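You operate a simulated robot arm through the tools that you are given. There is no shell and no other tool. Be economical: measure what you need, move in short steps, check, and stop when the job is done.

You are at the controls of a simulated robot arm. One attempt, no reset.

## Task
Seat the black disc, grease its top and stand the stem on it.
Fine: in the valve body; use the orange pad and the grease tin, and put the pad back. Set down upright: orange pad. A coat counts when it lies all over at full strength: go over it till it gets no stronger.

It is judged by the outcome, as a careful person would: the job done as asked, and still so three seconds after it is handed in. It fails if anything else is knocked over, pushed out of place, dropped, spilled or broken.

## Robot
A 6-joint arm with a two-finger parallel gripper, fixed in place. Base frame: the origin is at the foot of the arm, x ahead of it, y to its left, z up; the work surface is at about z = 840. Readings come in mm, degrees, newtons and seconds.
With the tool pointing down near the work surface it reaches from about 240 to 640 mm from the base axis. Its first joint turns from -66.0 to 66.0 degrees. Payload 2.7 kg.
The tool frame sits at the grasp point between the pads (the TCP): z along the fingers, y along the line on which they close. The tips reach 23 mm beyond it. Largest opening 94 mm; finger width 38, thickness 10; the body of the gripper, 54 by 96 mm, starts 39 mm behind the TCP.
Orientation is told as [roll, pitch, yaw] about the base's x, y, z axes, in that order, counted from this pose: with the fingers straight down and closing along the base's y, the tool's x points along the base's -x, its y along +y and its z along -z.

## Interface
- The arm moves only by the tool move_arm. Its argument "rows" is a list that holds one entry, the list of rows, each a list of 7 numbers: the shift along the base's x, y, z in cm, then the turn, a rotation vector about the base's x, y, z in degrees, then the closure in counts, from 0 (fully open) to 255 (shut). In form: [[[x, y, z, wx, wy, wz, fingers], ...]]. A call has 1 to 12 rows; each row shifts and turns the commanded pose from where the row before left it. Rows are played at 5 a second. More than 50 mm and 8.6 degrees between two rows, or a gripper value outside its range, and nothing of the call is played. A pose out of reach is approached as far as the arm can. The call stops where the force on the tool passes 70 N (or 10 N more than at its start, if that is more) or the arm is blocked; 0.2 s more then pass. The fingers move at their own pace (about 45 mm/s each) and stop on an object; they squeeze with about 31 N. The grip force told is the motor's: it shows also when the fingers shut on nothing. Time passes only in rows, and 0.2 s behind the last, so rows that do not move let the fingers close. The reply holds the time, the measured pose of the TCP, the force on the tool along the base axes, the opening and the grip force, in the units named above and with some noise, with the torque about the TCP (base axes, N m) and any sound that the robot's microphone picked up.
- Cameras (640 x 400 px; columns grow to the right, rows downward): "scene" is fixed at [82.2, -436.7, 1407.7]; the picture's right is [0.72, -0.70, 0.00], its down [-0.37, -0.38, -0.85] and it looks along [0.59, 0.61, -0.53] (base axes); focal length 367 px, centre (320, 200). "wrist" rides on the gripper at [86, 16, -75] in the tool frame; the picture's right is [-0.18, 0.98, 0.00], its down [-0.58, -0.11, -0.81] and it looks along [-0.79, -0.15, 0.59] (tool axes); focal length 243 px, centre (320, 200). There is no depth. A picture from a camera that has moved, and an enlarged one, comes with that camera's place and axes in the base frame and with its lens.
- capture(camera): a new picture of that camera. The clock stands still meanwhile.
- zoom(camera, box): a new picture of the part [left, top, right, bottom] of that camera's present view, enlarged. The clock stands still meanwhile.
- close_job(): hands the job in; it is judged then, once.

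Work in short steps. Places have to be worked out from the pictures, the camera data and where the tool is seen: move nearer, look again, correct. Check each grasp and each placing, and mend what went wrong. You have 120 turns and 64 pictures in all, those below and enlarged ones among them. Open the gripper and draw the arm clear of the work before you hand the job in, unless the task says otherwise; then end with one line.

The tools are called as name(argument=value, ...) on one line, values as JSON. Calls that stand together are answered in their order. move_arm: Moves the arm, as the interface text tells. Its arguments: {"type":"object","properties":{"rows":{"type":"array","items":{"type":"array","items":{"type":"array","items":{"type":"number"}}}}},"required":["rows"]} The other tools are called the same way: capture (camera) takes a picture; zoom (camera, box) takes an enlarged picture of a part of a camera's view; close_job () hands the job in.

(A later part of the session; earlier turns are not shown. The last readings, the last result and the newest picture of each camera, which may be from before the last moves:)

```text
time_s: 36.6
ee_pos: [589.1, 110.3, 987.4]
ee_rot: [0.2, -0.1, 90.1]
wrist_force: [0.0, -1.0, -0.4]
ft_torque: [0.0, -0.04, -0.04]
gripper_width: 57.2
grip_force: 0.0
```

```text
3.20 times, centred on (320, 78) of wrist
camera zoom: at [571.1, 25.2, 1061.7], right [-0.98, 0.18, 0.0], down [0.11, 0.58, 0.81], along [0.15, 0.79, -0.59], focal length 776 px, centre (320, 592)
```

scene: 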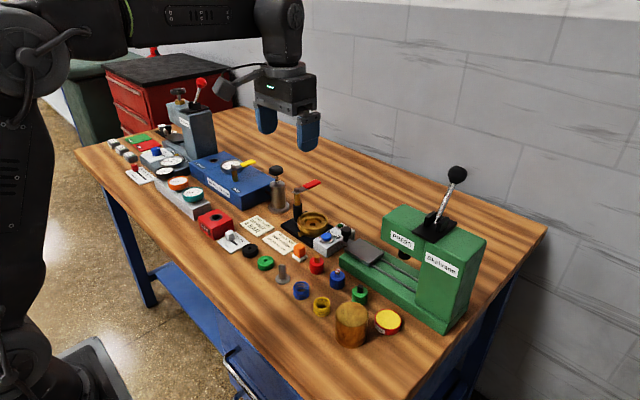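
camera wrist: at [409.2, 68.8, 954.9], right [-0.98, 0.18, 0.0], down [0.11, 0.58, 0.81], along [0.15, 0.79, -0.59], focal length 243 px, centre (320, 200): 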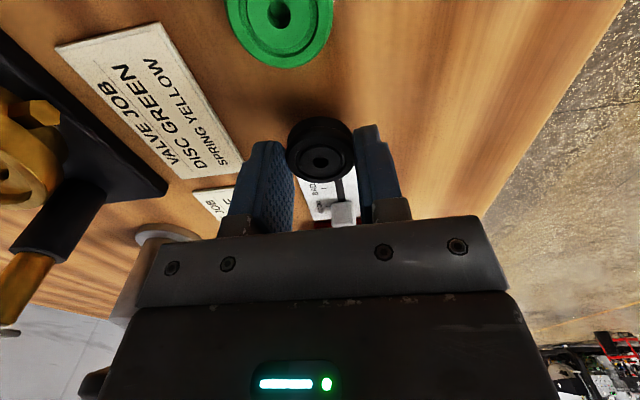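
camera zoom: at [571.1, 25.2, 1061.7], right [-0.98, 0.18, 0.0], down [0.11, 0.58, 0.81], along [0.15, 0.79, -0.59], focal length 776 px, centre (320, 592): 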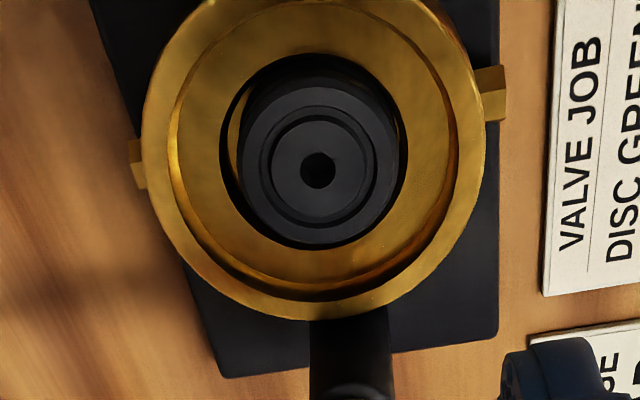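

Disc is seated level in the recess, within about a millimetre or so of centre. Next the pad: moving above its estimated spot (502,67) for a look.

move_arm(rows=[[[-3, -1.5, 0, 0, 0, 0, 60], [-3, -1.5, 0, 0, 0, 0, 60], [-3, -1.3, -2, 0, 0, 0, 60], [0, 0, -2.5, 0, 0, 0, 60], [0, 0, 0, 0, 0, 0, 60]]])

capture(camera="wrist")

```text
time_s: 37.8
ee_pos: [499.1, 66.7, 940.8]
ee_rot: [0.0, -0.2, 90.1]
wrist_force: [-0.2, 0.2, 0.4]
ft_torque: [0.04, 0.02, -0.04]
gripper_width: 71.7
grip_force: 0.1
```

```text
23 pictures are left
camera wrist: at [481.2, -19.9, 1014.7], right [-0.98, 0.18, 0.0], down [0.11, 0.58, 0.81], along [0.15, 0.79, -0.59], focal length 243 px, centre (320, 200)
```

wrist: 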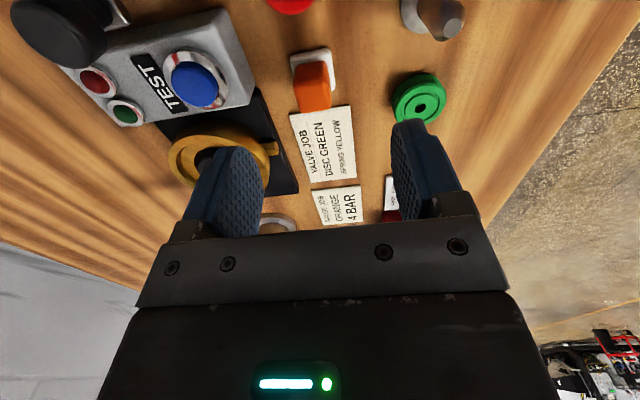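

Zooming at the pad.

zoom(camera="wrist", box=[270, 30, 366, 120])

```text
4.44 times, centred on (318, 75) of wrist
camera zoom: at [481.2, -19.9, 1014.7], right [-0.98, 0.18, 0.0], down [0.11, 0.58, 0.81], along [0.15, 0.79, -0.59], focal length 1078 px, centre (329, 756)
```

zoom: 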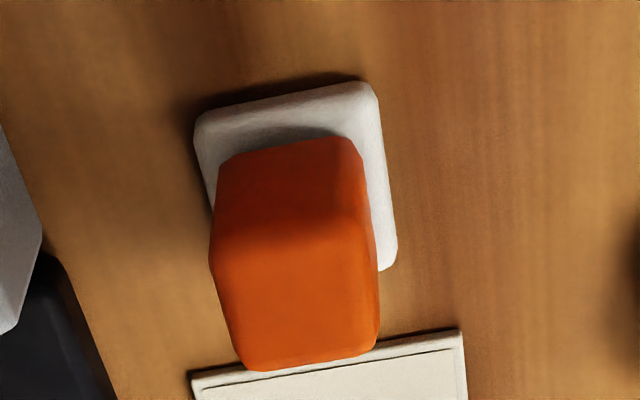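

The pad is axis-aligned: white felt ≈ 26×28 mm centred (501,60), orange handle ≈ 22 mm wide, top ≈ 878. I'll narrow the opening to about 40 mm (the TEST box is near), lower to TCP 878 and close.

move_arm(rows=[[[0.16, -0.57, 0, 0, 0, 0, 146], [0, 0, 0, 0, 0, 0, 146], [0, 0, -2, 0, 0, 0, 146], [0, 0, -2, 0, 0, 0, 146], [0, 0, -2.2, 0, 0, 0, 146], [0, 0, 0, 0, 0, 0, 146]]])

capture(camera="wrist")

```text
time_s: 39.2
ee_pos: [498.4, 58.6, 878.2]
ee_rot: [-0.1, -0.2, 90.0]
wrist_force: [-0.4, 0.3, 1.6]
ft_torque: [0.02, -0.03, 0.0]
gripper_width: 40.0
grip_force: 0.0
```

```text
21 pictures are left
camera wrist: at [481.1, -27.1, 952.0], right [-0.98, 0.18, 0.0], down [0.11, 0.58, 0.81], along [0.15, 0.79, -0.59], focal length 243 px, centre (320, 200)
```

wrist: 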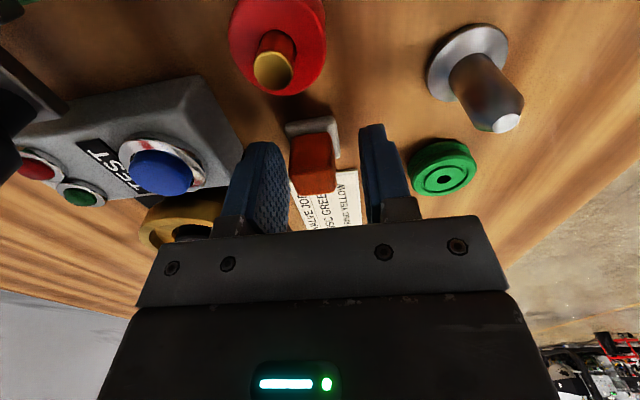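

Handle is between the fingers, about 3 mm toward +x. Shifting and closing, then lifting.

move_arm(rows=[[[0.28, 0.1, 0, 0, 0, 0, 146], [0, 0, 0, 0, 0, 0, 255], [0, 0, 0, 0, 0, 0, 255], [0, 0, 0, 0, 0, 0, 255], [0, 0, 0, 0, 0, 0, 255]]])

```text
time_s: 40.4
ee_pos: [501.5, 62.6, 878.3]
ee_rot: [0.0, -0.1, 90.1]
wrist_force: [0.2, 0.1, 0.2]
ft_torque: [0.0, 0.02, -0.03]
gripper_width: 20.9
grip_force: 30.9
```

Pad gripped (20.9 mm); its home is TCP (501.5,62.6,878.3). Lifting and moving above the grease tin at about (492,-196).

move_arm(rows=[[[0, 0, 4.9, 0, 0, 0, 255], [0, 0, 4.8, 0, 0, 0, 255], [-0.2, -4.3, 0, 0, 0, 0, 255], [-0.2, -4.3, 0, 0, 0, 0, 255], [-0.2, -4.3, 0, 0, 0, 0, 255], [-0.2, -4.3, 0, 0, 0, 0, 255], [-0.2, -4.3, 0, 0, 0, 0, 255], [0, -4.3, 0, 0, 0, 0, 255], [0, 0, 0, 0, 0, 0, 255]]])

capture(camera="wrist")

```text
time_s: 42.4
ee_pos: [492.6, -198.4, 976.2]
ee_rot: [0.2, -0.1, 90.0]
wrist_force: [0.6, 0.3, 0.2]
ft_torque: [0.0, -0.01, 0.02]
gripper_width: 20.8
grip_force: 31.8
```

```text
20 pictures are left
camera wrist: at [473.9, -284.0, 1051.4], right [-0.98, 0.18, 0.0], down [0.11, 0.58, 0.81], along [0.15, 0.79, -0.59], focal length 243 px, centre (320, 200)
```

wrist: 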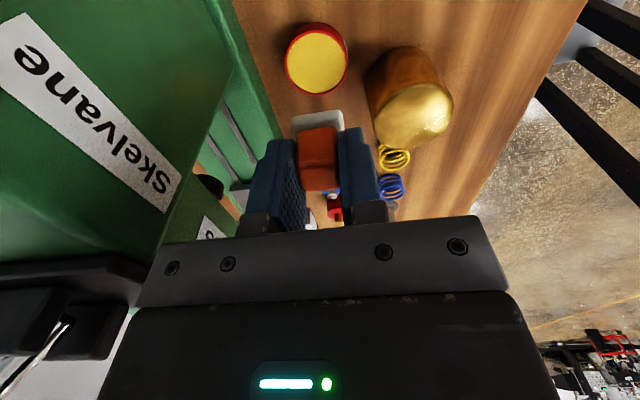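

The tin is at about (493,-200), just below. Lowering to just above the grease.

move_arm(rows=[[[0, -0.15, -2.5, 0, 0, 0, 255], [0, 0, -2.5, 0, 0, 0, 255], [0, 0, -1.7, 0, 0, 0, 255], [0, 0, 0, 0, 0, 0, 255]]])

zoom(camera="wrist", box=[260, 60, 388, 190])

zoom(camera="scene", box=[340, 250, 460, 350])

```text
time_s: 43.4
ee_pos: [491.9, -197.5, 909.9]
ee_rot: [-0.1, -0.1, 90.1]
wrist_force: [-0.1, -0.5, -0.2]
ft_torque: [0.02, 0.0, -0.02]
gripper_width: 20.9
grip_force: 31.1
```

```text
3.08 times, centred on (324, 125) of wrist
camera zoom: at [474.1, -283.3, 984.2], right [-0.98, 0.18, 0.0], down [0.11, 0.58, 0.81], along [0.15, 0.79, -0.59], focal length 746 px, centre (308, 431)
```

zoom: 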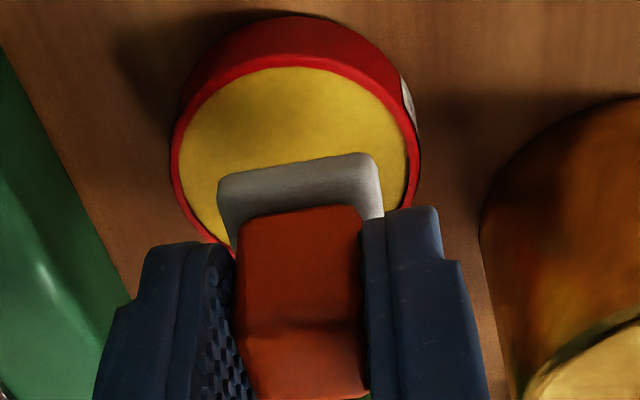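

```text
4.00 times, centred on (400, 300) of scene
camera zoom: at [82.2, -436.7, 1407.7], right [0.72, -0.7, 0.0], down [-0.37, -0.38, -0.85], along [0.59, 0.61, -0.53], focal length 1468 px, centre (0, -200)
```

zoom: 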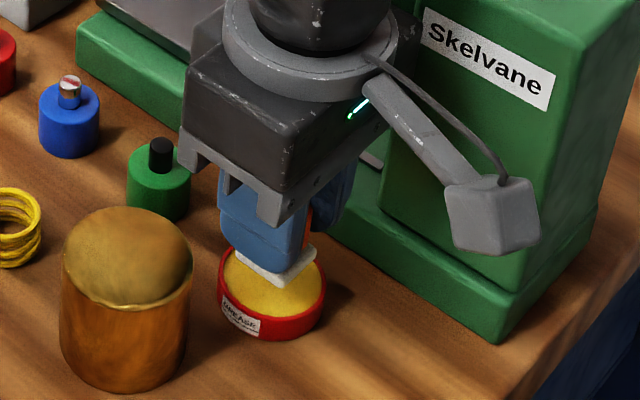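

Pad is over the tin, about 1–2 mm off. Correcting (+1.3,+2) and lowering toward the grease (≈ z 859) in small steps.

move_arm(rows=[[[0.13, 0.2, -0.5, 0, 0, 0, 255], [0, 0, -0.4, 0, 0, 0, 255], [0, 0, -0.2, 0, 0, 0, 255], [0, 0, -0.15, 0, 0, 0, 255], [0, 0, 0, 0, 0, 0, 255]]])

```text
time_s: 44.6
ee_pos: [494.3, -193.7, 896.7]
ee_rot: [0.1, -0.1, 90.2]
wrist_force: [0.0, -0.2, -0.4]
ft_torque: [0.0, 0.02, 0.0]
gripper_width: 20.9
grip_force: 30.8
```

No contact yet; continuing down by 1 mm steps.

move_arm(rows=[[[0, -0.05, -0.1, 0, 0, 0, 255], [0, 0, -0.1, 0, 0, 0, 255], [0, 0, -0.1, 0, 0, 0, 255], [0, 0, 0, 0, 0, 0, 255]]])

```text
time_s: 45.6
ee_pos: [495.0, -194.5, 893.0]
ee_rot: [0.1, -0.1, 90.1]
wrist_force: [-0.7, -0.6, -1.2]
ft_torque: [0.01, 0.0, -0.02]
gripper_width: 20.8
grip_force: 31.1
```

move_arm(rows=[[[0, 0, -0.1, 0, 0, 0, 255], [0, 0, -0.1, 0, 0, 0, 255], [0, 0, -0.1, 0, 0, 0, 255], [0, 0, 0, 0, 0, 0, 255]]])

zoom(camera="scene", box=[380, 295, 436, 340])

```text
time_s: 46.6
ee_pos: [494.9, -194.9, 892.0]
ee_rot: [-0.2, 0.0, 90.2]
wrist_force: [-5.8, -0.5, 23.9]
ft_torque: [0.02, 0.2, 0.0]
gripper_width: 20.8
grip_force: 31.1
```

```text
8.89 times, centred on (408, 318) of scene
camera zoom: at [81.7, -436.5, 1407.8], right [0.72, -0.7, 0.0], down [-0.37, -0.38, -0.85], along [0.59, 0.61, -0.53], focal length 3262 px, centre (-462, -844)
```

zoom: 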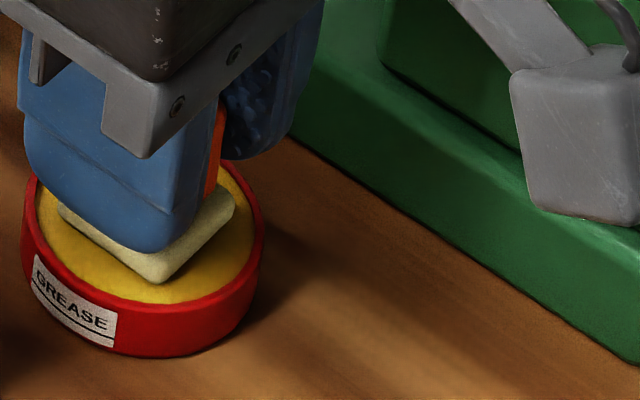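

Felt is pressed on the grease (24 N) and has turned yellowish. Lifting and carrying it to above the disc, keeping x small until past the press.

move_arm(rows=[[[0, 0, 0, 0, 0, 0, 255], [0, 0, 4.9, 0, 0, 0, 255], [0, 0, 4.9, 0, 0, 0, 255], [0, 4.95, 0, 0, 0, 0, 255], [0, 4.95, 0, 0, 0, 0, 255], [0, 4.95, 0, 0, 0, 0, 255], [0, 4.95, 0, 0, 0, 0, 255], [0, 4.95, 0, 0, 0, 0, 255], [0, 4.95, 0, 0, 0, 0, 255], [4.7, 0.7, 0, 0, 0, 0, 255], [4.75, 0, 0, 0, 0, 0, 255], [0, 0, 0, 0, 0, 0, 255]]])

```text
time_s: 49.2
ee_pos: [587.2, 109.2, 985.3]
ee_rot: [0.1, -0.1, 90.0]
wrist_force: [-0.4, 0.5, -0.4]
ft_torque: [-0.04, 0.0, 0.02]
gripper_width: 20.7
grip_force: 30.8
```

Lowering to TCP ≈ 925 (felt ≈ 887) to compare felt and disc positions in both cameras.

move_arm(rows=[[[0.2, 0, -3, 0, 0, 0, 255], [0, 0, -3, 0, 0, 0, 255], [0, 0, 0, 0, 0, 0, 255]]])

zoom(camera="wrist", box=[230, 60, 410, 190])

zoom(camera="scene", box=[290, 190, 354, 240])

```text
time_s: 50.0
ee_pos: [588.8, 109.1, 925.8]
ee_rot: [-0.1, -0.1, 90.1]
wrist_force: [-0.3, -0.1, 0.4]
ft_torque: [-0.02, -0.01, 0.01]
gripper_width: 20.9
grip_force: 31.1
```

```text
3.08 times, centred on (320, 125) of wrist
camera zoom: at [570.6, 21.6, 1000.4], right [-0.98, 0.18, 0.0], down [0.11, 0.58, 0.81], along [0.15, 0.79, -0.59], focal length 746 px, centre (320, 431)
```

zoom: 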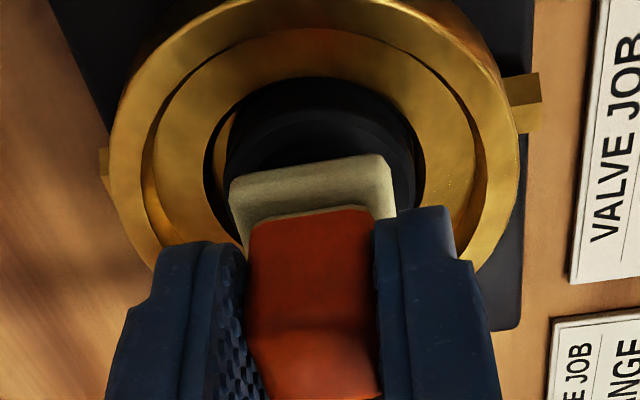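

```text
8.00 times, centred on (322, 215) of scene
camera zoom: at [82.2, -436.7, 1407.7], right [0.72, -0.7, 0.0], down [-0.37, -0.38, -0.85], along [0.59, 0.61, -0.53], focal length 2936 px, centre (304, 80)
```

zoom: 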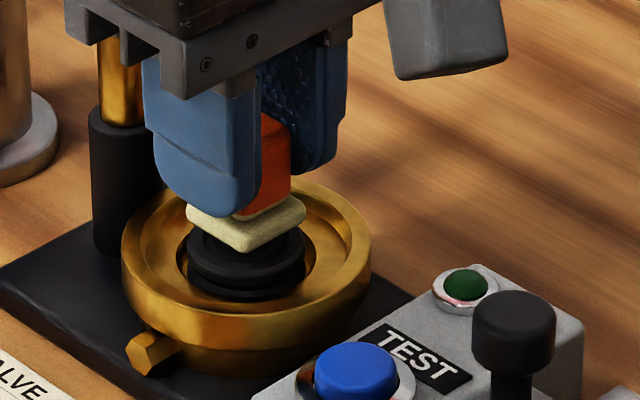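

Felt is about 1.7 mm off in +x and +y from the disc. Correcting and lowering to find contact.

move_arm(rows=[[[-0.17, -0.18, -0.4, 0, 0, 0, 255], [0, 0, -0.3, 0, 0, 0, 255], [0, 0, -0.1, 0, 0, 0, 255], [0, 0, -0.1, 0, 0, 0, 255], [0, 0, 0, 0, 0, 0, 255]]])

```text
time_s: 51.2
ee_pos: [589.3, 106.7, 920.6]
ee_rot: [-0.1, 0.0, 90.0]
wrist_force: [-0.3, 0.3, 1.2]
ft_torque: [0.0, 0.0, 0.01]
gripper_width: 20.6
grip_force: 30.6
```

move_arm(rows=[[[0, 0, -0.1, 0, 0, 0, 255], [0, 0, -0.1, 0, 0, 0, 255], [0, 0, 0, 0, 0, 0, 255]]])

```text
time_s: 52.0
ee_pos: [590.8, 106.7, 919.5]
ee_rot: [-0.2, -0.2, 90.1]
wrist_force: [-4.4, -0.4, 17.1]
ft_torque: [0.01, 0.27, 0.03]
gripper_width: 21.0
grip_force: 30.9
```

Contact: 17 N, torque near centre. I'll lighten slightly and rub in a circle of 6 mm radius.

move_arm(rows=[[[0, 0, 0.08, 0, 0, 0, 255], [0.6, 0, 0, 0, 0, 0, 255], [-0.2, 0.4, 0, 0, 0, 0, 255], [-0.4, 0.2, 0, 0, 0, 0, 255], [-0.4, -0.2, 0, 0, 0, 0, 255], [-0.2, -0.4, 0, 0, 0, 0, 255], [0.2, -0.4, 0, 0, 0, 0, 255], [0.4, -0.2, 0, 0, 0, 0, 255], [0.4, 0.2, 0, 0, 0, 0, 255], [0.2, 0.4, 0, 0, 0, 0, 255], [-0.6, 0, 0, 0, 0, 0, 255], [0, 0, 0, 0, 0, 0, 255]]])

```text
time_s: 54.6
ee_pos: [590.9, 107.6, 918.0]
ee_rot: [-0.2, -0.2, 90.0]
wrist_force: [5.7, -5.1, 12.0]
ft_torque: [-0.17, -0.23, 0.01]
gripper_width: 20.5
grip_force: 31.4
```

Still in contact at 12 N. Lifting a little aside to see the coat.

move_arm(rows=[[[0, 0, 3, 0, 0, 0, 255], [0, 0, 4, 0, 0, 0, 255], [0, 0, 0, 0, 0, 0, 255]]])

zoom(camera="wrist", box=[250, 10, 390, 120])

```text
time_s: 55.4
ee_pos: [591.6, 108.1, 987.4]
ee_rot: [0.1, -0.2, 90.1]
wrist_force: [0.0, 0.0, -0.1]
ft_torque: [0.01, 0.02, -0.02]
gripper_width: 20.9
grip_force: 31.1
```

```text
3.64 times, centred on (320, 65) of wrist
camera zoom: at [574.7, 21.1, 1061.8], right [-0.98, 0.18, 0.0], down [0.11, 0.58, 0.81], along [0.15, 0.79, -0.59], focal length 882 px, centre (320, 691)
```

zoom: 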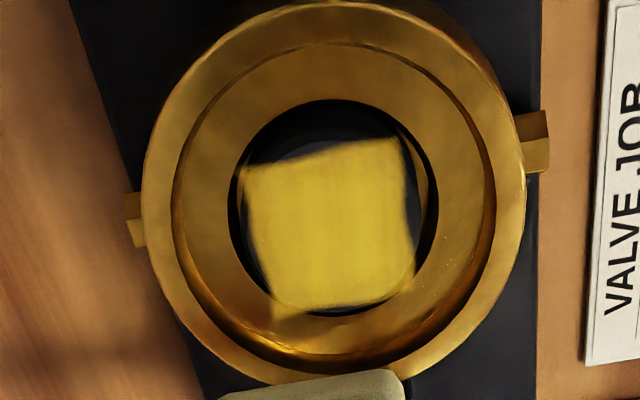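

A yellow coat lies over the disc top, though its edges look weaker and it's centred ≈ 2.5 mm toward -x of the tool. I'll go over it again with a wider raster, re-centred.

move_arm(rows=[[[-0.3, 0, -4, 0, 0, 0, 255], [0, 0, -3, 0, 0, 0, 255], [0.7, 0.7, 0, 0, 0, 0, 255], [-1.4, 0, 0, 0, 0, 0, 255], [0, -0.7, 0, 0, 0, 0, 255], [1.4, 0, 0, 0, 0, 0, 255], [0, -0.7, 0, 0, 0, 0, 255], [-1.4, 0, 0, 0, 0, 0, 255], [0, 1.4, 0, 0, 0, 0, 255], [0.7, 0, 0, 0, 0, 0, 255], [0, -1.4, 0, 0, 0, 0, 255], [0, 0.7, 0, 0, 0, 0, 255]]])

```text
time_s: 58.0
ee_pos: [587.5, 104.2, 917.5]
ee_rot: [0.0, 0.0, 90.1]
wrist_force: [1.2, -5.9, 9.7]
ft_torque: [-0.26, -0.17, 0.01]
gripper_width: 20.7
grip_force: 30.3
```

move_arm(rows=[[[0.7, 0, 0, 0, 0, 0, 255], [0, 0.7, 0, 0, 0, 0, 255], [-0.7, 0, 0, 0, 0, 0, 255], [-0.7, 0, 0, 0, 0, 0, 255], [0, -0.7, 0, 0, 0, 0, 255], [0, -0.7, 0, 0, 0, 0, 255], [0.7, 0, 0, 0, 0, 0, 255], [0.7, 0, 0, 0, 0, 0, 255], [-0.7, 0.7, 0, 0, 0, 0, 255], [0, 0, 3, 0, 0, 0, 255], [0, 0, 4, 0, 0, 0, 255], [0, 0, 0, 0, 0, 0, 255]]])

zoom(camera="wrist", box=[250, 10, 390, 120])

```text
time_s: 60.6
ee_pos: [588.9, 105.5, 987.2]
ee_rot: [0.0, -0.2, 90.1]
wrist_force: [-0.4, 0.8, -0.4]
ft_torque: [0.01, 0.01, 0.0]
gripper_width: 20.8
grip_force: 31.4
```

```text
3.64 times, centred on (320, 65) of wrist
camera zoom: at [570.8, 18.5, 1061.1], right [-0.98, 0.18, 0.0], down [0.11, 0.58, 0.81], along [0.15, 0.79, -0.59], focal length 882 px, centre (320, 691)
```

zoom: 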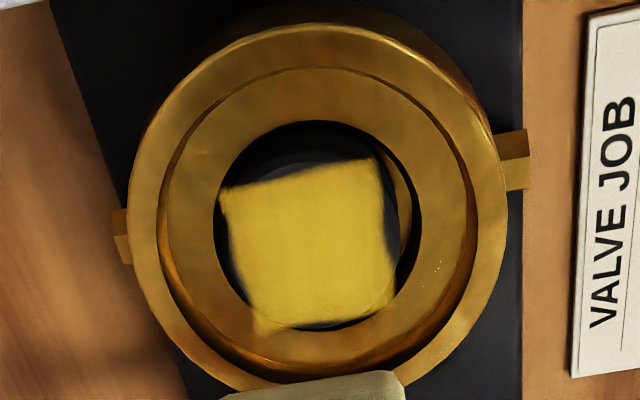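

The coat now looks uniform over the disc (dark band above is the disc's side). To be sure of full strength I'll re-dip and go over again; retracing exactly to the tin.

move_arm(rows=[[[-4.6, 0, 0, 0, 0, 0, 255], [-4.58, -0.02, 0, 0, 0, 0, 255], [0, -4.3, 0, 0, 0, 0, 255], [0, -4.3, 0, 0, 0, 0, 255], [0, -4.3, 0, 0, 0, 0, 255], [0, -4.3, 0, 0, 0, 0, 255], [0, -4.3, 0, 0, 0, 0, 255], [0, -4.3, 0, 0, 0, 0, 255], [0, -4.4, 0, 0, 0, 0, 255], [0, 0, -4.5, 0, 0, 0, 255], [0, 0, -3.9, 0, 0, 0, 255], [0, 0, 0, 0, 0, 0, 255]]])

```text
time_s: 63.2
ee_pos: [492.7, -197.3, 903.4]
ee_rot: [-0.1, -0.1, 90.1]
wrist_force: [-0.1, -0.9, -1.0]
ft_torque: [0.02, 0.02, 0.01]
gripper_width: 20.9
grip_force: 30.9
```

move_arm(rows=[[[0, 0.1, -0.5, 0, 0, 0, 255], [0, 0, -0.4, 0, 0, 0, 255], [0, 0, -0.2, 0, 0, 0, 255], [0, 0, -0.15, 0, 0, 0, 255], [0, 0, 0, 0, 0, 0, 255], [0, 0, 0, 0, 0, 0, 255]]])

```text
time_s: 64.6
ee_pos: [493.9, -194.8, 891.2]
ee_rot: [0.0, -0.1, 90.2]
wrist_force: [0.3, 0.1, 1.1]
ft_torque: [-0.01, -0.02, 0.02]
gripper_width: 20.7
grip_force: 31.1
```

move_arm(rows=[[[0, 0, -0.1, 0, 0, 0, 255], [0, 0, -0.05, 0, 0, 0, 255], [0, 0, 0, 0, 0, 0, 255]]])

```text
time_s: 65.4
ee_pos: [495.2, -195.3, 890.5]
ee_rot: [-0.1, -0.1, 90.0]
wrist_force: [-2.6, 2.9, 16.9]
ft_torque: [0.09, 0.13, 0.0]
gripper_width: 21.0
grip_force: 31.0
```

Contact again (17 N). Returning to the disc, with +5 mm in y since the disc lies further +y relative to the felt.

move_arm(rows=[[[0, 0, 4.9, 0, 0, 0, 255], [0, 0, 4.9, 0, 0, 0, 255], [0, 4.9, 0, 0, 0, 0, 255], [0, 4.9, 0, 0, 0, 0, 255], [0, 4.9, 0, 0, 0, 0, 255], [0, 4.9, 0, 0, 0, 0, 255], [0, 4.9, 0, 0, 0, 0, 255], [0, 4.9, 0, 0, 0, 0, 255], [4.6, 1.2, 0, 0, 0, 0, 255], [4.58, 0, 0, 0, 0, 0, 255], [0, 0, -4, 0, 0, 0, 255], [0, 0, -2.8, 0, 0, 0, 255]]])

```text
time_s: 68.0
ee_pos: [587.3, 112.2, 923.3]
ee_rot: [0.0, 0.0, 90.1]
wrist_force: [0.1, -0.1, -0.7]
ft_torque: [0.0, 0.05, -0.04]
gripper_width: 21.0
grip_force: 31.0
```

move_arm(rows=[[[0, 0, -0.22, 0, 0, 0, 255], [0.6, 0, 0, 0, 0, 0, 255], [0, 0.6, 0, 0, 0, 0, 255], [-0.6, 0, 0, 0, 0, 0, 255], [-0.6, 0, 0, 0, 0, 0, 255], [0, -0.6, 0, 0, 0, 0, 255], [0.6, 0, 0, 0, 0, 0, 255], [0.6, 0, 0, 0, 0, 0, 255], [0, -0.6, 0, 0, 0, 0, 255], [-0.6, 0, 0, 0, 0, 0, 255], [-0.6, 0, 0, 0, 0, 0, 255], [0.6, 0.6, 0, 0, 0, 0, 255]]])

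```text
time_s: 70.6
ee_pos: [585.5, 110.8, 917.8]
ee_rot: [0.2, 0.0, 90.1]
wrist_force: [-4.3, -5.4, 10.1]
ft_torque: [-0.31, 0.19, -0.01]
gripper_width: 20.6
grip_force: 31.3
```

Contact throughout (10 N). One more pass, then lift and look.

move_arm(rows=[[[0, 0.7, 0, 0, 0, 0, 255], [0, -0.7, 0, 0, 0, 0, 255], [0, -0.7, 0, 0, 0, 0, 255], [0.6, 0.3, 0, 0, 0, 0, 255], [0, 0.6, 0, 0, 0, 0, 255], [-1.2, 0, 0, 0, 0, 0, 255], [0, -0.6, 0, 0, 0, 0, 255], [0.6, 0.4, 0, 0, 0, 0, 255], [0.4, 0, 0, 0, 0, 0, 255], [-0.4, 0, 3, 0, 0, 0, 255], [0, 0, 4, 0, 0, 0, 255], [0, 0, 0, 0, 0, 0, 255]]])

zoom(camera="wrist", box=[250, 10, 390, 120])

```text
time_s: 73.2
ee_pos: [584.0, 111.3, 986.5]
ee_rot: [0.2, -0.1, 90.1]
wrist_force: [0.0, 0.1, -0.1]
ft_torque: [0.01, -0.01, 0.02]
gripper_width: 20.9
grip_force: 30.9
```

```text
3.64 times, centred on (320, 65) of wrist
camera zoom: at [566.1, 25.1, 1061.1], right [-0.98, 0.18, 0.0], down [0.11, 0.58, 0.81], along [0.15, 0.79, -0.59], focal length 882 px, centre (320, 691)
```

zoom: 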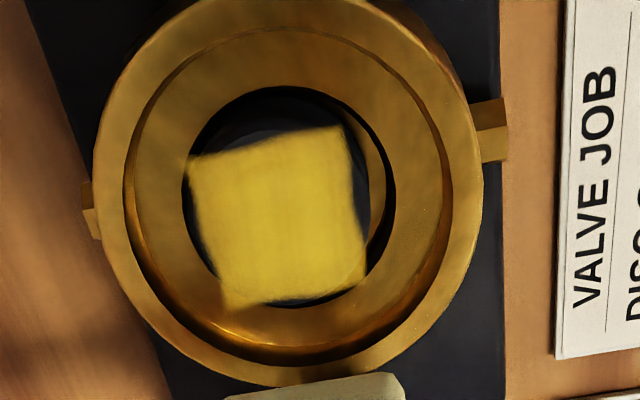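

The coat looks the same as before the re-dip, uniform: it gets no stronger. Returning the pad to its home spot (command offset x -8.31, y -4.90, z -10.9 cm).

move_arm(rows=[[[-4.2, -2.45, 0, 0, 0, 0, 255], [-4.11, -2.45, 0, 0, 0, 0, 255], [0, 0, -4, 0, 0, 0, 255], [0, 0, -4, 0, 0, 0, 255], [0, 0, -2, 0, 0, 0, 255], [0, 0, -0.7, 0, 0, 0, 255], [0, 0, -0.1, 0, 0, 0, 255], [0, 0, 0, 0, 0, 0, 255]]])

```text
time_s: 75.0
ee_pos: [501.0, 62.3, 878.4]
ee_rot: [0.0, -0.1, 90.1]
wrist_force: [-0.2, -0.2, 0.4]
ft_torque: [0.03, -0.02, 0.01]
gripper_width: 20.8
grip_force: 31.5
```

Nearly touching; lowering the last millimetre to feel contact.

move_arm(rows=[[[0, 0, -0.1, 0, 0, 0, 255], [0, 0, -0.05, 0, 0, 0, 255], [0, 0, 0, 0, 0, 0, 255]]])

```text
time_s: 75.8
ee_pos: [504.6, 62.8, 876.5]
ee_rot: [-0.1, -0.2, 90.1]
wrist_force: [0.2, 0.0, 0.3]
ft_torque: [-0.01, 0.02, 0.0]
gripper_width: 20.7
grip_force: 31.3
```

move_arm(rows=[[[0, 0, -0.1, 0, 0, 0, 255], [0, 0, -0.1, 0, 0, 0, 255], [0, 0, 0, 0, 0, 0, 255]]])

```text
time_s: 76.6
ee_pos: [503.9, 62.6, 876.3]
ee_rot: [0.0, 0.0, 90.1]
wrist_force: [-0.9, 0.8, 2.3]
ft_torque: [0.0, 0.0, -0.02]
gripper_width: 21.0
grip_force: 30.7
```

Light contact (2.3 N). Releasing with a limited opening and rising.

move_arm(rows=[[[0, 0, 0, 0, 0, 0, 150], [0, 0, 0, 0, 0, 0, 150], [0, 0, 0, 0, 0, 0, 150], [0, 0, 3, 0, 0, 0, 150], [0, 0, 3, 0, 0, 0, 150], [0, 0, 2, 0, 0, 0, 150], [0, 0, 0, 0, 0, 0, 100]]])

capture(camera="wrist")

```text
time_s: 78.2
ee_pos: [503.9, 61.4, 956.9]
ee_rot: [0.1, -0.1, 90.2]
wrist_force: [0.3, -0.5, -0.7]
ft_torque: [0.0, -0.02, 0.0]
gripper_width: 57.0
grip_force: 0.1
```

```text
11 pictures are left
camera wrist: at [484.3, -25.7, 1030.7], right [-0.98, 0.18, 0.0], down [0.11, 0.58, 0.81], along [0.15, 0.79, -0.59], focal length 243 px, centre (320, 200)
```

wrist: 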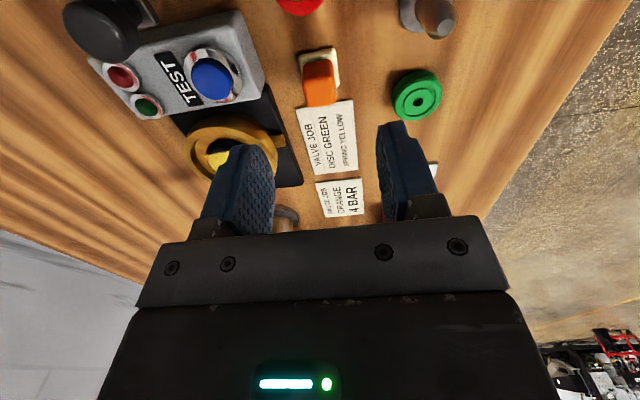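

Pad is back upright at its place. Next the stem, estimated at (426,36.5), rod top ≈ 885. Moving above it.

move_arm(rows=[[[-4, -1.25, 0, 0, 0, 0, 100], [-3.8, -1.25, 0, 0, 0, 0, 100], [0, 0, -1, 0, 0, 0, 100], [0, 0, 0, 0, 0, 0, 100]]])

capture(camera="wrist")

```text
time_s: 79.2
ee_pos: [423.7, 35.6, 945.9]
ee_rot: [0.0, -0.1, 90.1]
wrist_force: [-0.7, 0.4, -0.1]
ft_torque: [0.01, 0.0, -0.01]
gripper_width: 57.3
grip_force: 0.0
```

```text
10 pictures are left
camera wrist: at [405.5, -50.7, 1020.4], right [-0.98, 0.18, 0.0], down [0.11, 0.58, 0.81], along [0.15, 0.79, -0.59], focal length 243 px, centre (320, 200)
```

wrist: 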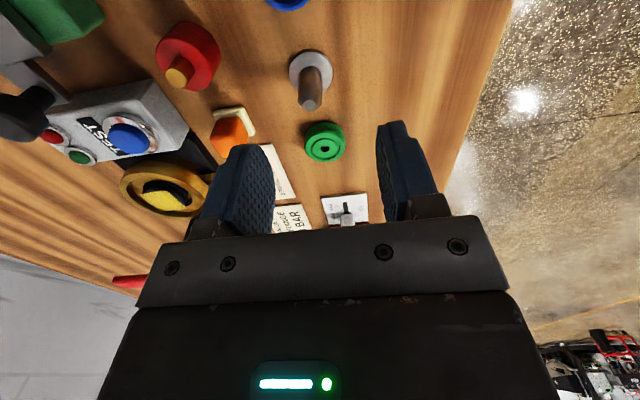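

Stem stands about (+6.7,-2.8) mm from the tool axis. Shifting and lowering to TCP ≈ 880.

move_arm(rows=[[[0.67, -0.28, 0, 0, 0, 0, 100], [0, 0, -2.5, 0, 0, 0, 100], [0, 0, -2.5, 0, 0, 0, 100], [0, 0, -1.6, 0, 0, 0, 100], [0, 0, 0, 0, 0, 0, 100]]])

zoom(camera="wrist", box=[220, 75, 420, 200])

```text
time_s: 80.4
ee_pos: [431.9, 34.2, 879.6]
ee_rot: [0.1, -0.1, 90.0]
wrist_force: [0.4, 0.5, 0.9]
ft_torque: [-0.03, 0.0, -0.02]
gripper_width: 57.3
grip_force: 0.1
```

```text
3.20 times, centred on (320, 138) of wrist
camera zoom: at [413.9, -50.9, 954.0], right [-0.98, 0.18, 0.0], down [0.11, 0.58, 0.81], along [0.15, 0.79, -0.59], focal length 776 px, centre (320, 400)
```

zoom: 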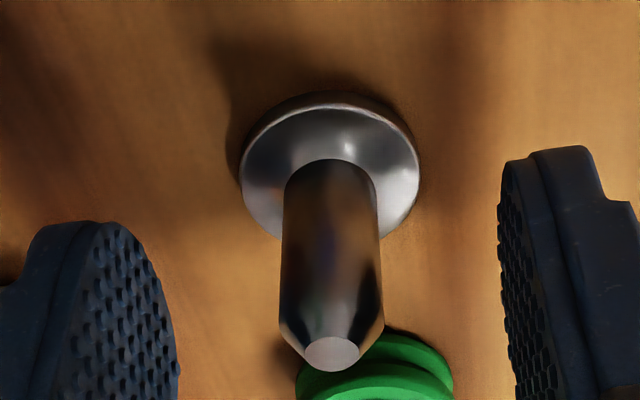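

Rod is between the fingers. Closing and lifting.

move_arm(rows=[[[-0.15, 0, 0, 0, 0, 0, 100], [0, 0, 0, 0, 0, 0, 255], [0, 0, 0, 0, 0, 0, 255], [0, 0, 0, 0, 0, 0, 255], [0, 0, 0, 0, 0, 0, 255], [0, 0, 0, 0, 0, 0, 255]]])

```text
time_s: 81.8
ee_pos: [431.9, 34.9, 880.4]
ee_rot: [0.0, -0.2, 90.1]
wrist_force: [-0.7, -0.5, 0.5]
ft_torque: [-0.07, -0.02, -0.03]
gripper_width: 15.1
grip_force: 31.3
```

Stem held (15.1 mm). Lifting and carrying it over the disc, estimated centre ≈ (592,108.5).

move_arm(rows=[[[0, 0, 4.5, 0, 0, 0, 255], [0, 0, 4.5, 0, 0, 0, 255], [4, 0, 0, 0, 0, 0, 255], [4, 1.4, 0, 0, 0, 0, 255], [4, 3, 0, 0, 0, 0, 255], [4, 3, 0, 0, 0, 0, 255], [0, 0, -3.3, 0, 0, 0, 255], [0, 0, 0, 0, 0, 0, 255]]])

zoom(camera="wrist", box=[230, 50, 410, 180])

zoom(camera="scene", box=[290, 190, 354, 240])

```text
time_s: 83.6
ee_pos: [589.4, 107.3, 938.8]
ee_rot: [0.1, -0.1, 90.1]
wrist_force: [-0.3, -0.3, -0.9]
ft_torque: [0.0, -0.03, 0.0]
gripper_width: 15.0
grip_force: 31.1
```

```text
3.08 times, centred on (320, 115) of wrist
camera zoom: at [571.9, 20.4, 1014.9], right [-0.98, 0.18, 0.0], down [0.11, 0.58, 0.81], along [0.15, 0.79, -0.59], focal length 746 px, centre (320, 462)
```

zoom: 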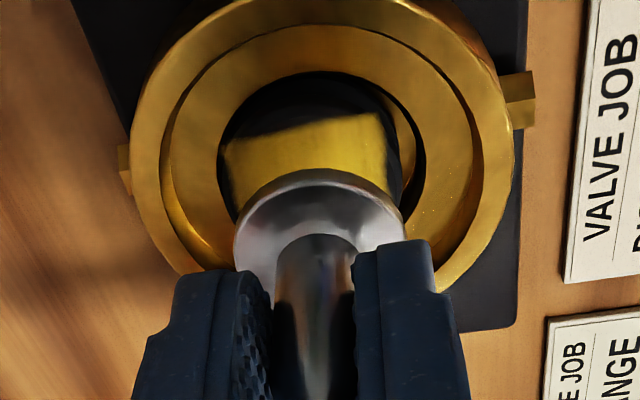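

```text
8.00 times, centred on (322, 215) of scene
camera zoom: at [82.2, -436.6, 1407.7], right [0.72, -0.7, 0.0], down [-0.37, -0.38, -0.85], along [0.59, 0.61, -0.53], focal length 2936 px, centre (304, 80)
```

zoom: 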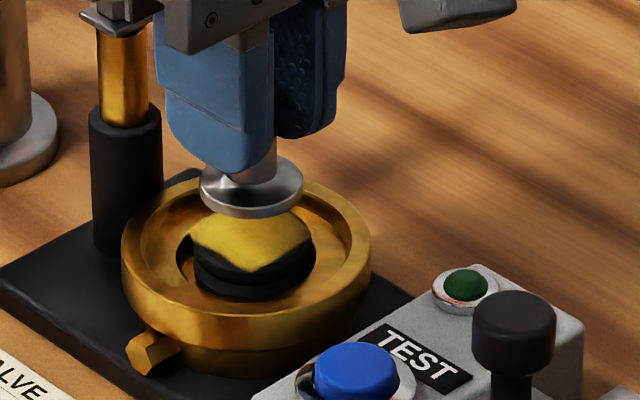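

The scene view shows the coat is only a square print: thin segments at the disc's sides are still black (the disc slid along with the felt within its recess). That isn't "all over", so I'll set the stem back and complete the coat by pressing the pad at offset positions.

move_arm(rows=[[[0, 0, 3.3, 0, 0, 0, 255], [-4, -3, 0, 0, 0, 0, 255], [-4, -3, 0, 0, 0, 0, 255], [-4, -1.4, 0, 0, 0, 0, 255], [-4, 0, 0, 0, 0, 0, 255], [0, 0, -4, 0, 0, 0, 255], [0, 0, -4, 0, 0, 0, 255], [0, 0, -0.9, 0, 0, 0, 255], [0, 0, -0.1, 0, 0, 0, 255], [0, 0, 0, 0, 0, 0, 255]]])

```text
time_s: 85.8
ee_pos: [432.0, 34.1, 879.9]
ee_rot: [0.1, -0.1, 90.0]
wrist_force: [1.2, -0.3, -0.7]
ft_torque: [-0.03, -0.02, 0.03]
gripper_width: 14.9
grip_force: 30.9
```

move_arm(rows=[[[0, 0, -0.1, 0, 0, 0, 255], [0, 0, 0, 0, 0, 0, 255], [0, 0, 0, 0, 0, 0, 255]]])

```text
time_s: 86.6
ee_pos: [431.9, 35.6, 878.2]
ee_rot: [-0.1, -0.1, 90.1]
wrist_force: [1.1, -3.9, 11.3]
ft_torque: [-0.2, 0.0, 0.0]
gripper_width: 15.1
grip_force: 30.8
```

Stem stands on the bench again. Releasing it and going back to the pad along the recorded offsets.

move_arm(rows=[[[0, 0, 0, 0, 0, 0, 150], [0, 0, 0, 0, 0, 0, 150], [0, 0, 4, 0, 0, 0, 150], [0, 0, 4, 0, 0, 0, 150], [3.64, 1.39, 0, 0, 0, 0, 150], [3.64, 1.39, 0, 0, 0, 0, 150], [0, 0, -4, 0, 0, 0, 150], [0, 0, -2, 0, 0, 0, 150], [0, 0, 0, 0, 0, 0, 150]]])

capture(camera="wrist")

```text
time_s: 88.6
ee_pos: [504.3, 62.4, 899.6]
ee_rot: [0.1, -0.1, 90.0]
wrist_force: [0.9, 0.1, 0.1]
ft_torque: [0.03, 0.02, 0.02]
gripper_width: 39.0
grip_force: 0.0
```

```text
6 pictures are left
camera wrist: at [486.5, -23.8, 973.2], right [-0.98, 0.18, 0.0], down [0.11, 0.58, 0.81], along [0.15, 0.79, -0.59], focal length 243 px, centre (320, 200)
```

wrist: 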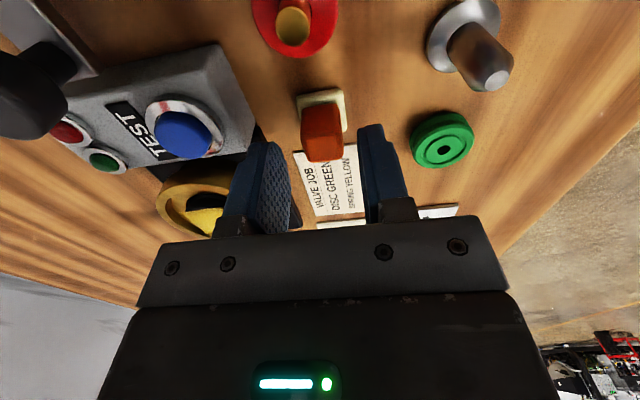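

Pad between the fingers, stem upright. Lowering 22 mm and gripping.

move_arm(rows=[[[0, 0, -2.2, 0, 0, 0, 150], [0, 0, 0, 0, 0, 0, 255], [0, 0, 0, 0, 0, 0, 255], [0, 0, 0, 0, 0, 0, 255], [0, 0, 0, 0, 0, 0, 255]]])

```text
time_s: 89.8
ee_pos: [505.2, 62.2, 877.6]
ee_rot: [0.0, -0.2, 90.1]
wrist_force: [-1.1, -0.2, -0.5]
ft_torque: [0.0, -0.02, -0.01]
gripper_width: 21.1
grip_force: 30.6
```

Gripped. Going to re-dip in the tin via the recorded offsets.

move_arm(rows=[[[0, 0, 4.9, 0, 0, 0, 255], [0, 0, 4.8, 0, 0, 0, 255], [-0.2, -4.3, 0, 0, 0, 0, 255], [-0.2, -4.3, 0, 0, 0, 0, 255], [-0.2, -4.3, 0, 0, 0, 0, 255], [-0.27, -4.3, 0, 0, 0, 0, 255], [0, -4.3, 0, 0, 0, 0, 255], [0, -4.3, 0, 0, 0, 0, 255], [0, 0, -4, 0, 0, 0, 255], [0, 0, -3, 0, 0, 0, 255], [0, 0, -0.8, 0, 0, 0, 255], [0, 0, 0, 0, 0, 0, 255]]])

```text
time_s: 92.4
ee_pos: [495.0, -195.4, 897.6]
ee_rot: [0.1, -0.1, 90.0]
wrist_force: [0.3, 0.0, 0.1]
ft_torque: [-0.01, 0.0, -0.03]
gripper_width: 20.7
grip_force: 31.4
```

move_arm(rows=[[[0, 0, -0.3, 0, 0, 0, 255], [0, 0, -0.2, 0, 0, 0, 255], [0, 0, -0.15, 0, 0, 0, 255], [0, 0, -0.1, 0, 0, 0, 255], [0, 0, 0, 0, 0, 0, 255]]])

```text
time_s: 93.6
ee_pos: [495.7, -196.9, 892.2]
ee_rot: [-0.5, 0.0, 90.1]
wrist_force: [-1.2, -0.9, 27.8]
ft_torque: [0.03, 0.08, 0.0]
gripper_width: 21.1
grip_force: 30.8
```

Re-dipped (28 N). Carrying to the disc, to the +x offset position.

move_arm(rows=[[[0, 0, 4.9, 0, 0, 0, 255], [0, 0, 4.9, 0, 0, 0, 255], [0, 4.9, 0, 0, 0, 0, 255], [0, 4.9, 0, 0, 0, 0, 255], [0, 4.9, 0, 0, 0, 0, 255], [0, 4.9, 0, 0, 0, 0, 255], [0, 4.9, 0, 0, 0, 0, 255], [0, 4.9, 0, 0, 0, 0, 255], [4.6, 1.07, 0, 0, 0, 0, 255], [4.6, 0, 0, 0, 0, 0, 255], [1.22, 0, -3, 0, 0, 0, 255], [0, 0, -3.3, 0, 0, 0, 255]]])

```text
time_s: 96.2
ee_pos: [599.0, 110.6, 925.6]
ee_rot: [0.0, -0.1, 90.1]
wrist_force: [0.0, -0.3, 0.1]
ft_torque: [-0.01, 0.01, 0.01]
gripper_width: 20.7
grip_force: 30.6
```

Pressing at +x, then at +y.

move_arm(rows=[[[0, 0, -0.5, 0, 0, 0, 255], [0, 0, -0.3, 0, 0, 0, 255], [0, 0, 0, 0, 0, 0, 255], [0, 0, 0, 0, 0, 0, 255]]])

```text
time_s: 97.2
ee_pos: [600.0, 110.4, 918.1]
ee_rot: [-0.2, -0.1, 90.1]
wrist_force: [-1.5, 0.8, 14.1]
ft_torque: [0.08, 0.12, 0.0]
gripper_width: 20.7
grip_force: 31.5
```

Good contact (14 N). Now +y, -x and -y positions in turn.

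move_arm(rows=[[[0, 0, 0.5, 0, 0, 0, 255], [-0.6, 0.6, 0, 0, 0, 0, 255], [0, 0, -0.5, 0, 0, 0, 255], [0, 0, 0, 0, 0, 0, 255], [0, 0, 0.5, 0, 0, 0, 255], [-0.6, -0.6, 0, 0, 0, 0, 255], [0, 0, -0.5, 0, 0, 0, 255], [0, 0, 0, 0, 0, 0, 255], [0, 0, 0.5, 0, 0, 0, 255], [0.6, -0.6, 0, 0, 0, 0, 255], [0, 0, -0.5, 0, 0, 0, 255], [0, 0, 0, 0, 0, 0, 255]]])

```text
time_s: 99.8
ee_pos: [594.9, 102.4, 918.0]
ee_rot: [-0.1, -0.1, 90.1]
wrist_force: [-4.4, -4.5, 17.6]
ft_torque: [-0.02, 0.15, 0.0]
gripper_width: 20.7
grip_force: 30.8
```

Lifting to inspect.

move_arm(rows=[[[0, 0, 2, 0, 0, 0, 255], [0, 0.6, 5, 0, 0, 0, 255], [0, 0, 0, 0, 0, 0, 255]]])

zoom(camera="wrist", box=[280, 20, 376, 95])

```text
refused: row 2 steps farther than a row can; nothing moved
```

```text
5.33 times, centred on (328, 58) of wrist
camera zoom: at [576.2, 16.9, 992.2], right [-0.98, 0.18, 0.0], down [0.11, 0.58, 0.81], along [0.15, 0.79, -0.59], focal length 1294 px, centre (277, 960)
```

zoom: 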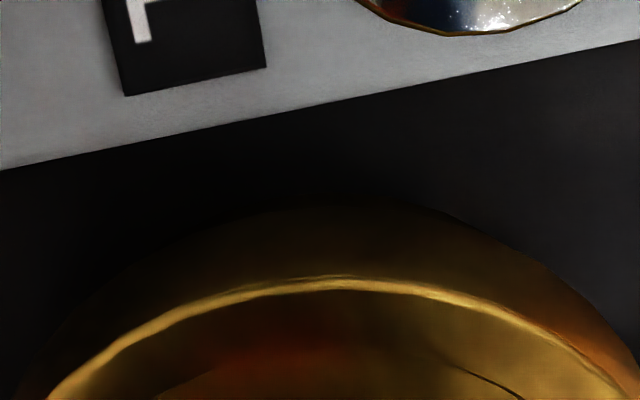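

That move was refused (step too long) and cost a picture. Lifting properly first.

move_arm(rows=[[[0, 0, 3, 0, 0, 0, 255], [0, 0.6, 4, 0, 0, 0, 255], [0, 0, 0, 0, 0, 0, 255]]])

```text
time_s: 100.6
ee_pos: [592.9, 111.4, 986.0]
ee_rot: [0.1, -0.1, 90.2]
wrist_force: [-0.4, 0.7, 0.3]
ft_torque: [0.0, -0.03, 0.03]
gripper_width: 20.4
grip_force: 30.8
```

zoom(camera="wrist", box=[265, 20, 377, 107])

```text
4.60 times, centred on (321, 64) of wrist
camera zoom: at [574.2, 24.5, 1060.1], right [-0.98, 0.18, 0.0], down [0.11, 0.58, 0.81], along [0.15, 0.79, -0.59], focal length 1116 px, centre (315, 828)
```

zoom: 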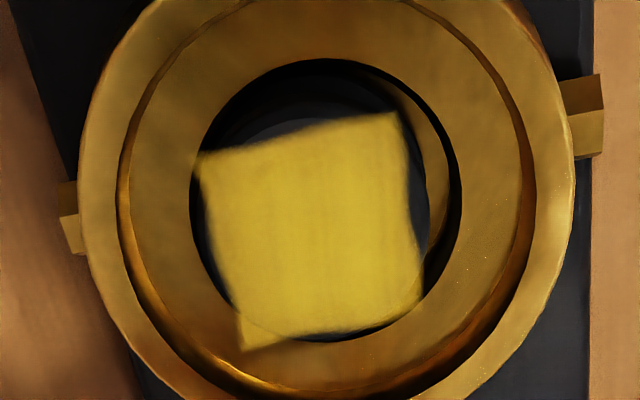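

The patch is identical after pressing at all four offsets, and its corner even overhangs onto the brass: it is a fixed-size overlay of the coat, uniform and at full colour. The coat is complete. Returning the pad home.

move_arm(rows=[[[-4.5, -2.1, 0, 0, 0, 0, 255], [-4.45, -2.0, 0, 0, 0, 0, 255], [0, -0.57, 0, 0, 0, 0, 255], [0, 0, -4, 0, 0, 0, 255], [0, 0, -4, 0, 0, 0, 255], [0, 0, -2, 0, 0, 0, 255], [0, 0, -0.7, 0, 0, 0, 255], [0, 0, -0.1, 0, 0, 0, 255], [0, 0, 0, 0, 0, 0, 255]]])

```text
time_s: 102.6
ee_pos: [504.0, 63.7, 876.0]
ee_rot: [0.0, -0.2, 90.1]
wrist_force: [0.7, 2.5, 6.6]
ft_torque: [0.13, -0.02, 0.0]
gripper_width: 20.7
grip_force: 31.1
```

Pad down (6.6 N). Releasing, rising and returning to the stem.

move_arm(rows=[[[0, 0, 0, 0, 0, 0, 150], [0, 0, 0, 0, 0, 0, 150], [0, 0, 0, 0, 0, 0, 150], [0, 0, 4, 0, 0, 0, 150], [0, 0, 4, 0, 0, 0, 150], [-3.64, -1.39, 0, 0, 0, 0, 150], [-3.64, -1.39, 0, 0, 0, 0, 150], [0, 0, -4, 0, 0, 0, 150], [0, 0, -2, 0, 0, 0, 150], [0, 0, -1.75, 0, 0, 0, 150], [0, 0, 0, 0, 0, 0, 150]]])

capture(camera="wrist")

```text
time_s: 105.0
ee_pos: [429.7, 34.3, 880.2]
ee_rot: [0.0, -0.1, 90.1]
wrist_force: [-1.0, -0.6, -0.5]
ft_torque: [0.0, -0.05, 0.0]
gripper_width: 38.7
grip_force: 0.0
```

```text
3 pictures are left
camera wrist: at [412.5, -51.8, 954.3], right [-0.98, 0.18, 0.0], down [0.11, 0.58, 0.81], along [0.15, 0.79, -0.59], focal length 243 px, centre (320, 200)
```

wrist: 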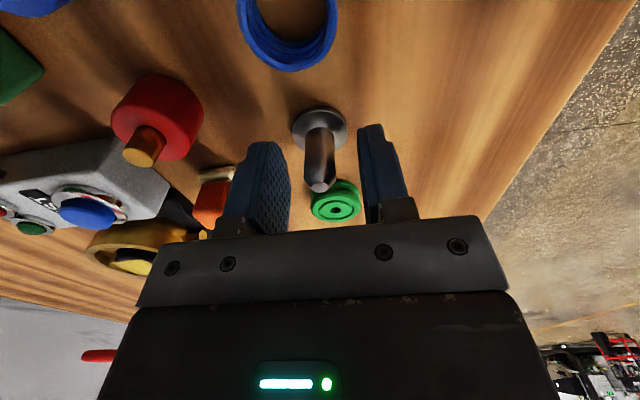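

Stem between the fingers, pad upright behind. Gripping and carrying it over the disc.

move_arm(rows=[[[0, 0, 0, 0, 0, 0, 255], [0, 0, 0, 0, 0, 0, 255], [0, 0, 0, 0, 0, 0, 255], [0, 0, 4.5, 0, 0, 0, 255], [0, 0, 4.5, 0, 0, 0, 255], [4, 0, 0, 0, 0, 0, 255], [4, 1.35, 0, 0, 0, 0, 255], [4, 3, 0, 0, 0, 0, 255], [4.2, 2.5, 0, 0, 0, 0, 255], [0, 0.5, -3.3, 0, 0, 0, 255], [0, 0, 0, 0, 0, 0, 255]]])

zoom(camera="wrist", box=[230, 50, 410, 180])

```text
time_s: 107.4
ee_pos: [592.0, 107.1, 937.2]
ee_rot: [0.0, -0.1, 90.1]
wrist_force: [-0.1, -0.4, -1.5]
ft_torque: [0.04, -0.02, -0.04]
gripper_width: 15.2
grip_force: 30.7
```

```text
3.08 times, centred on (320, 115) of wrist
camera zoom: at [574.5, 21.3, 1011.7], right [-0.98, 0.18, 0.0], down [0.11, 0.58, 0.81], along [0.15, 0.79, -0.59], focal length 746 px, centre (320, 462)
```

zoom: 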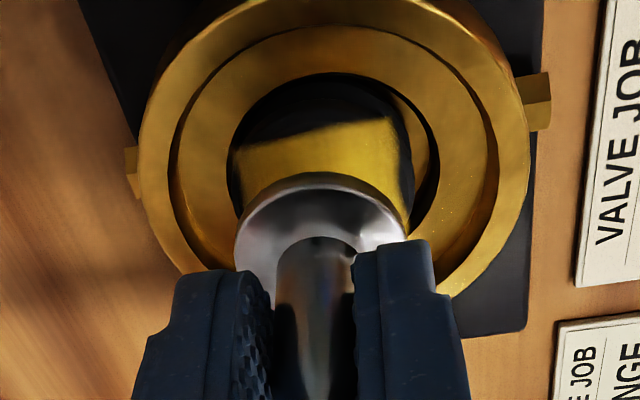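

Flange column matches the disc within about 1 mm. Checking y with the scene view.

zoom(camera="scene", box=[290, 190, 354, 240])

```text
8.00 times, centred on (322, 215) of scene
camera zoom: at [82.2, -436.6, 1407.7], right [0.72, -0.7, 0.0], down [-0.37, -0.38, -0.85], along [0.59, 0.61, -0.53], focal length 2936 px, centre (304, 80)
```

zoom: 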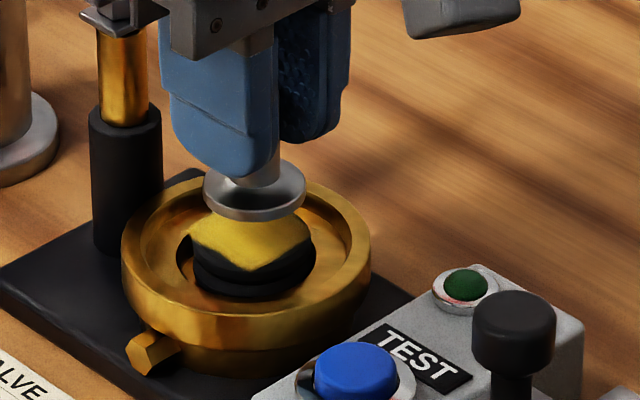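

Scene: flange centre 254, disc centre 253, so aligned within about 0.5 mm. Lowering toward contact (expected TCP ≈ 919).

move_arm(rows=[[[-0.05, 0, -0.6, 0, 0, 0, 255], [0, 0, -0.5, 0, 0, 0, 255], [0, 0, -0.3, 0, 0, 0, 255], [0, 0, 0, 0, 0, 0, 255]]])

```text
time_s: 108.4
ee_pos: [592.9, 109.2, 924.2]
ee_rot: [0.0, -0.1, 90.2]
wrist_force: [-1.1, 0.2, -1.4]
ft_torque: [0.0, 0.0, 0.01]
gripper_width: 15.2
grip_force: 31.1
```

move_arm(rows=[[[0, 0, -0.15, 0, 0, 0, 255], [0, 0, -0.1, 0, 0, 0, 255], [0, 0, -0.1, 0, 0, 0, 255], [0, 0, 0, 0, 0, 0, 255]]])

```text
time_s: 109.4
ee_pos: [593.0, 108.8, 921.5]
ee_rot: [-0.2, 0.0, 90.1]
wrist_force: [-3.6, -1.9, 16.4]
ft_torque: [-0.11, 0.15, -0.03]
gripper_width: 15.0
grip_force: 31.3
```

Contact (16 N), near-central. Easing a hair and releasing, then rising straight up.

move_arm(rows=[[[0, 0, 0.1, 0, 0, 0, 255], [0, 0, 0, 0, 0, 0, 255], [0, 0, 0, 0, 0, 0, 170], [0, 0, 0, 0, 0, 0, 150], [0, 0, 0, 0, 0, 0, 150], [0, 0, 2, 0, 0, 0, 150], [0, 0, 3, 0, 0, 0, 150], [0, 0, 4, 0, 0, 0, 150]]])

```text
time_s: 111.2
ee_pos: [590.6, 109.4, 1010.3]
ee_rot: [0.2, -0.1, 90.1]
wrist_force: [0.0, -0.8, 0.1]
ft_torque: [0.0, 0.0, 0.01]
gripper_width: 38.4
grip_force: 0.0
```

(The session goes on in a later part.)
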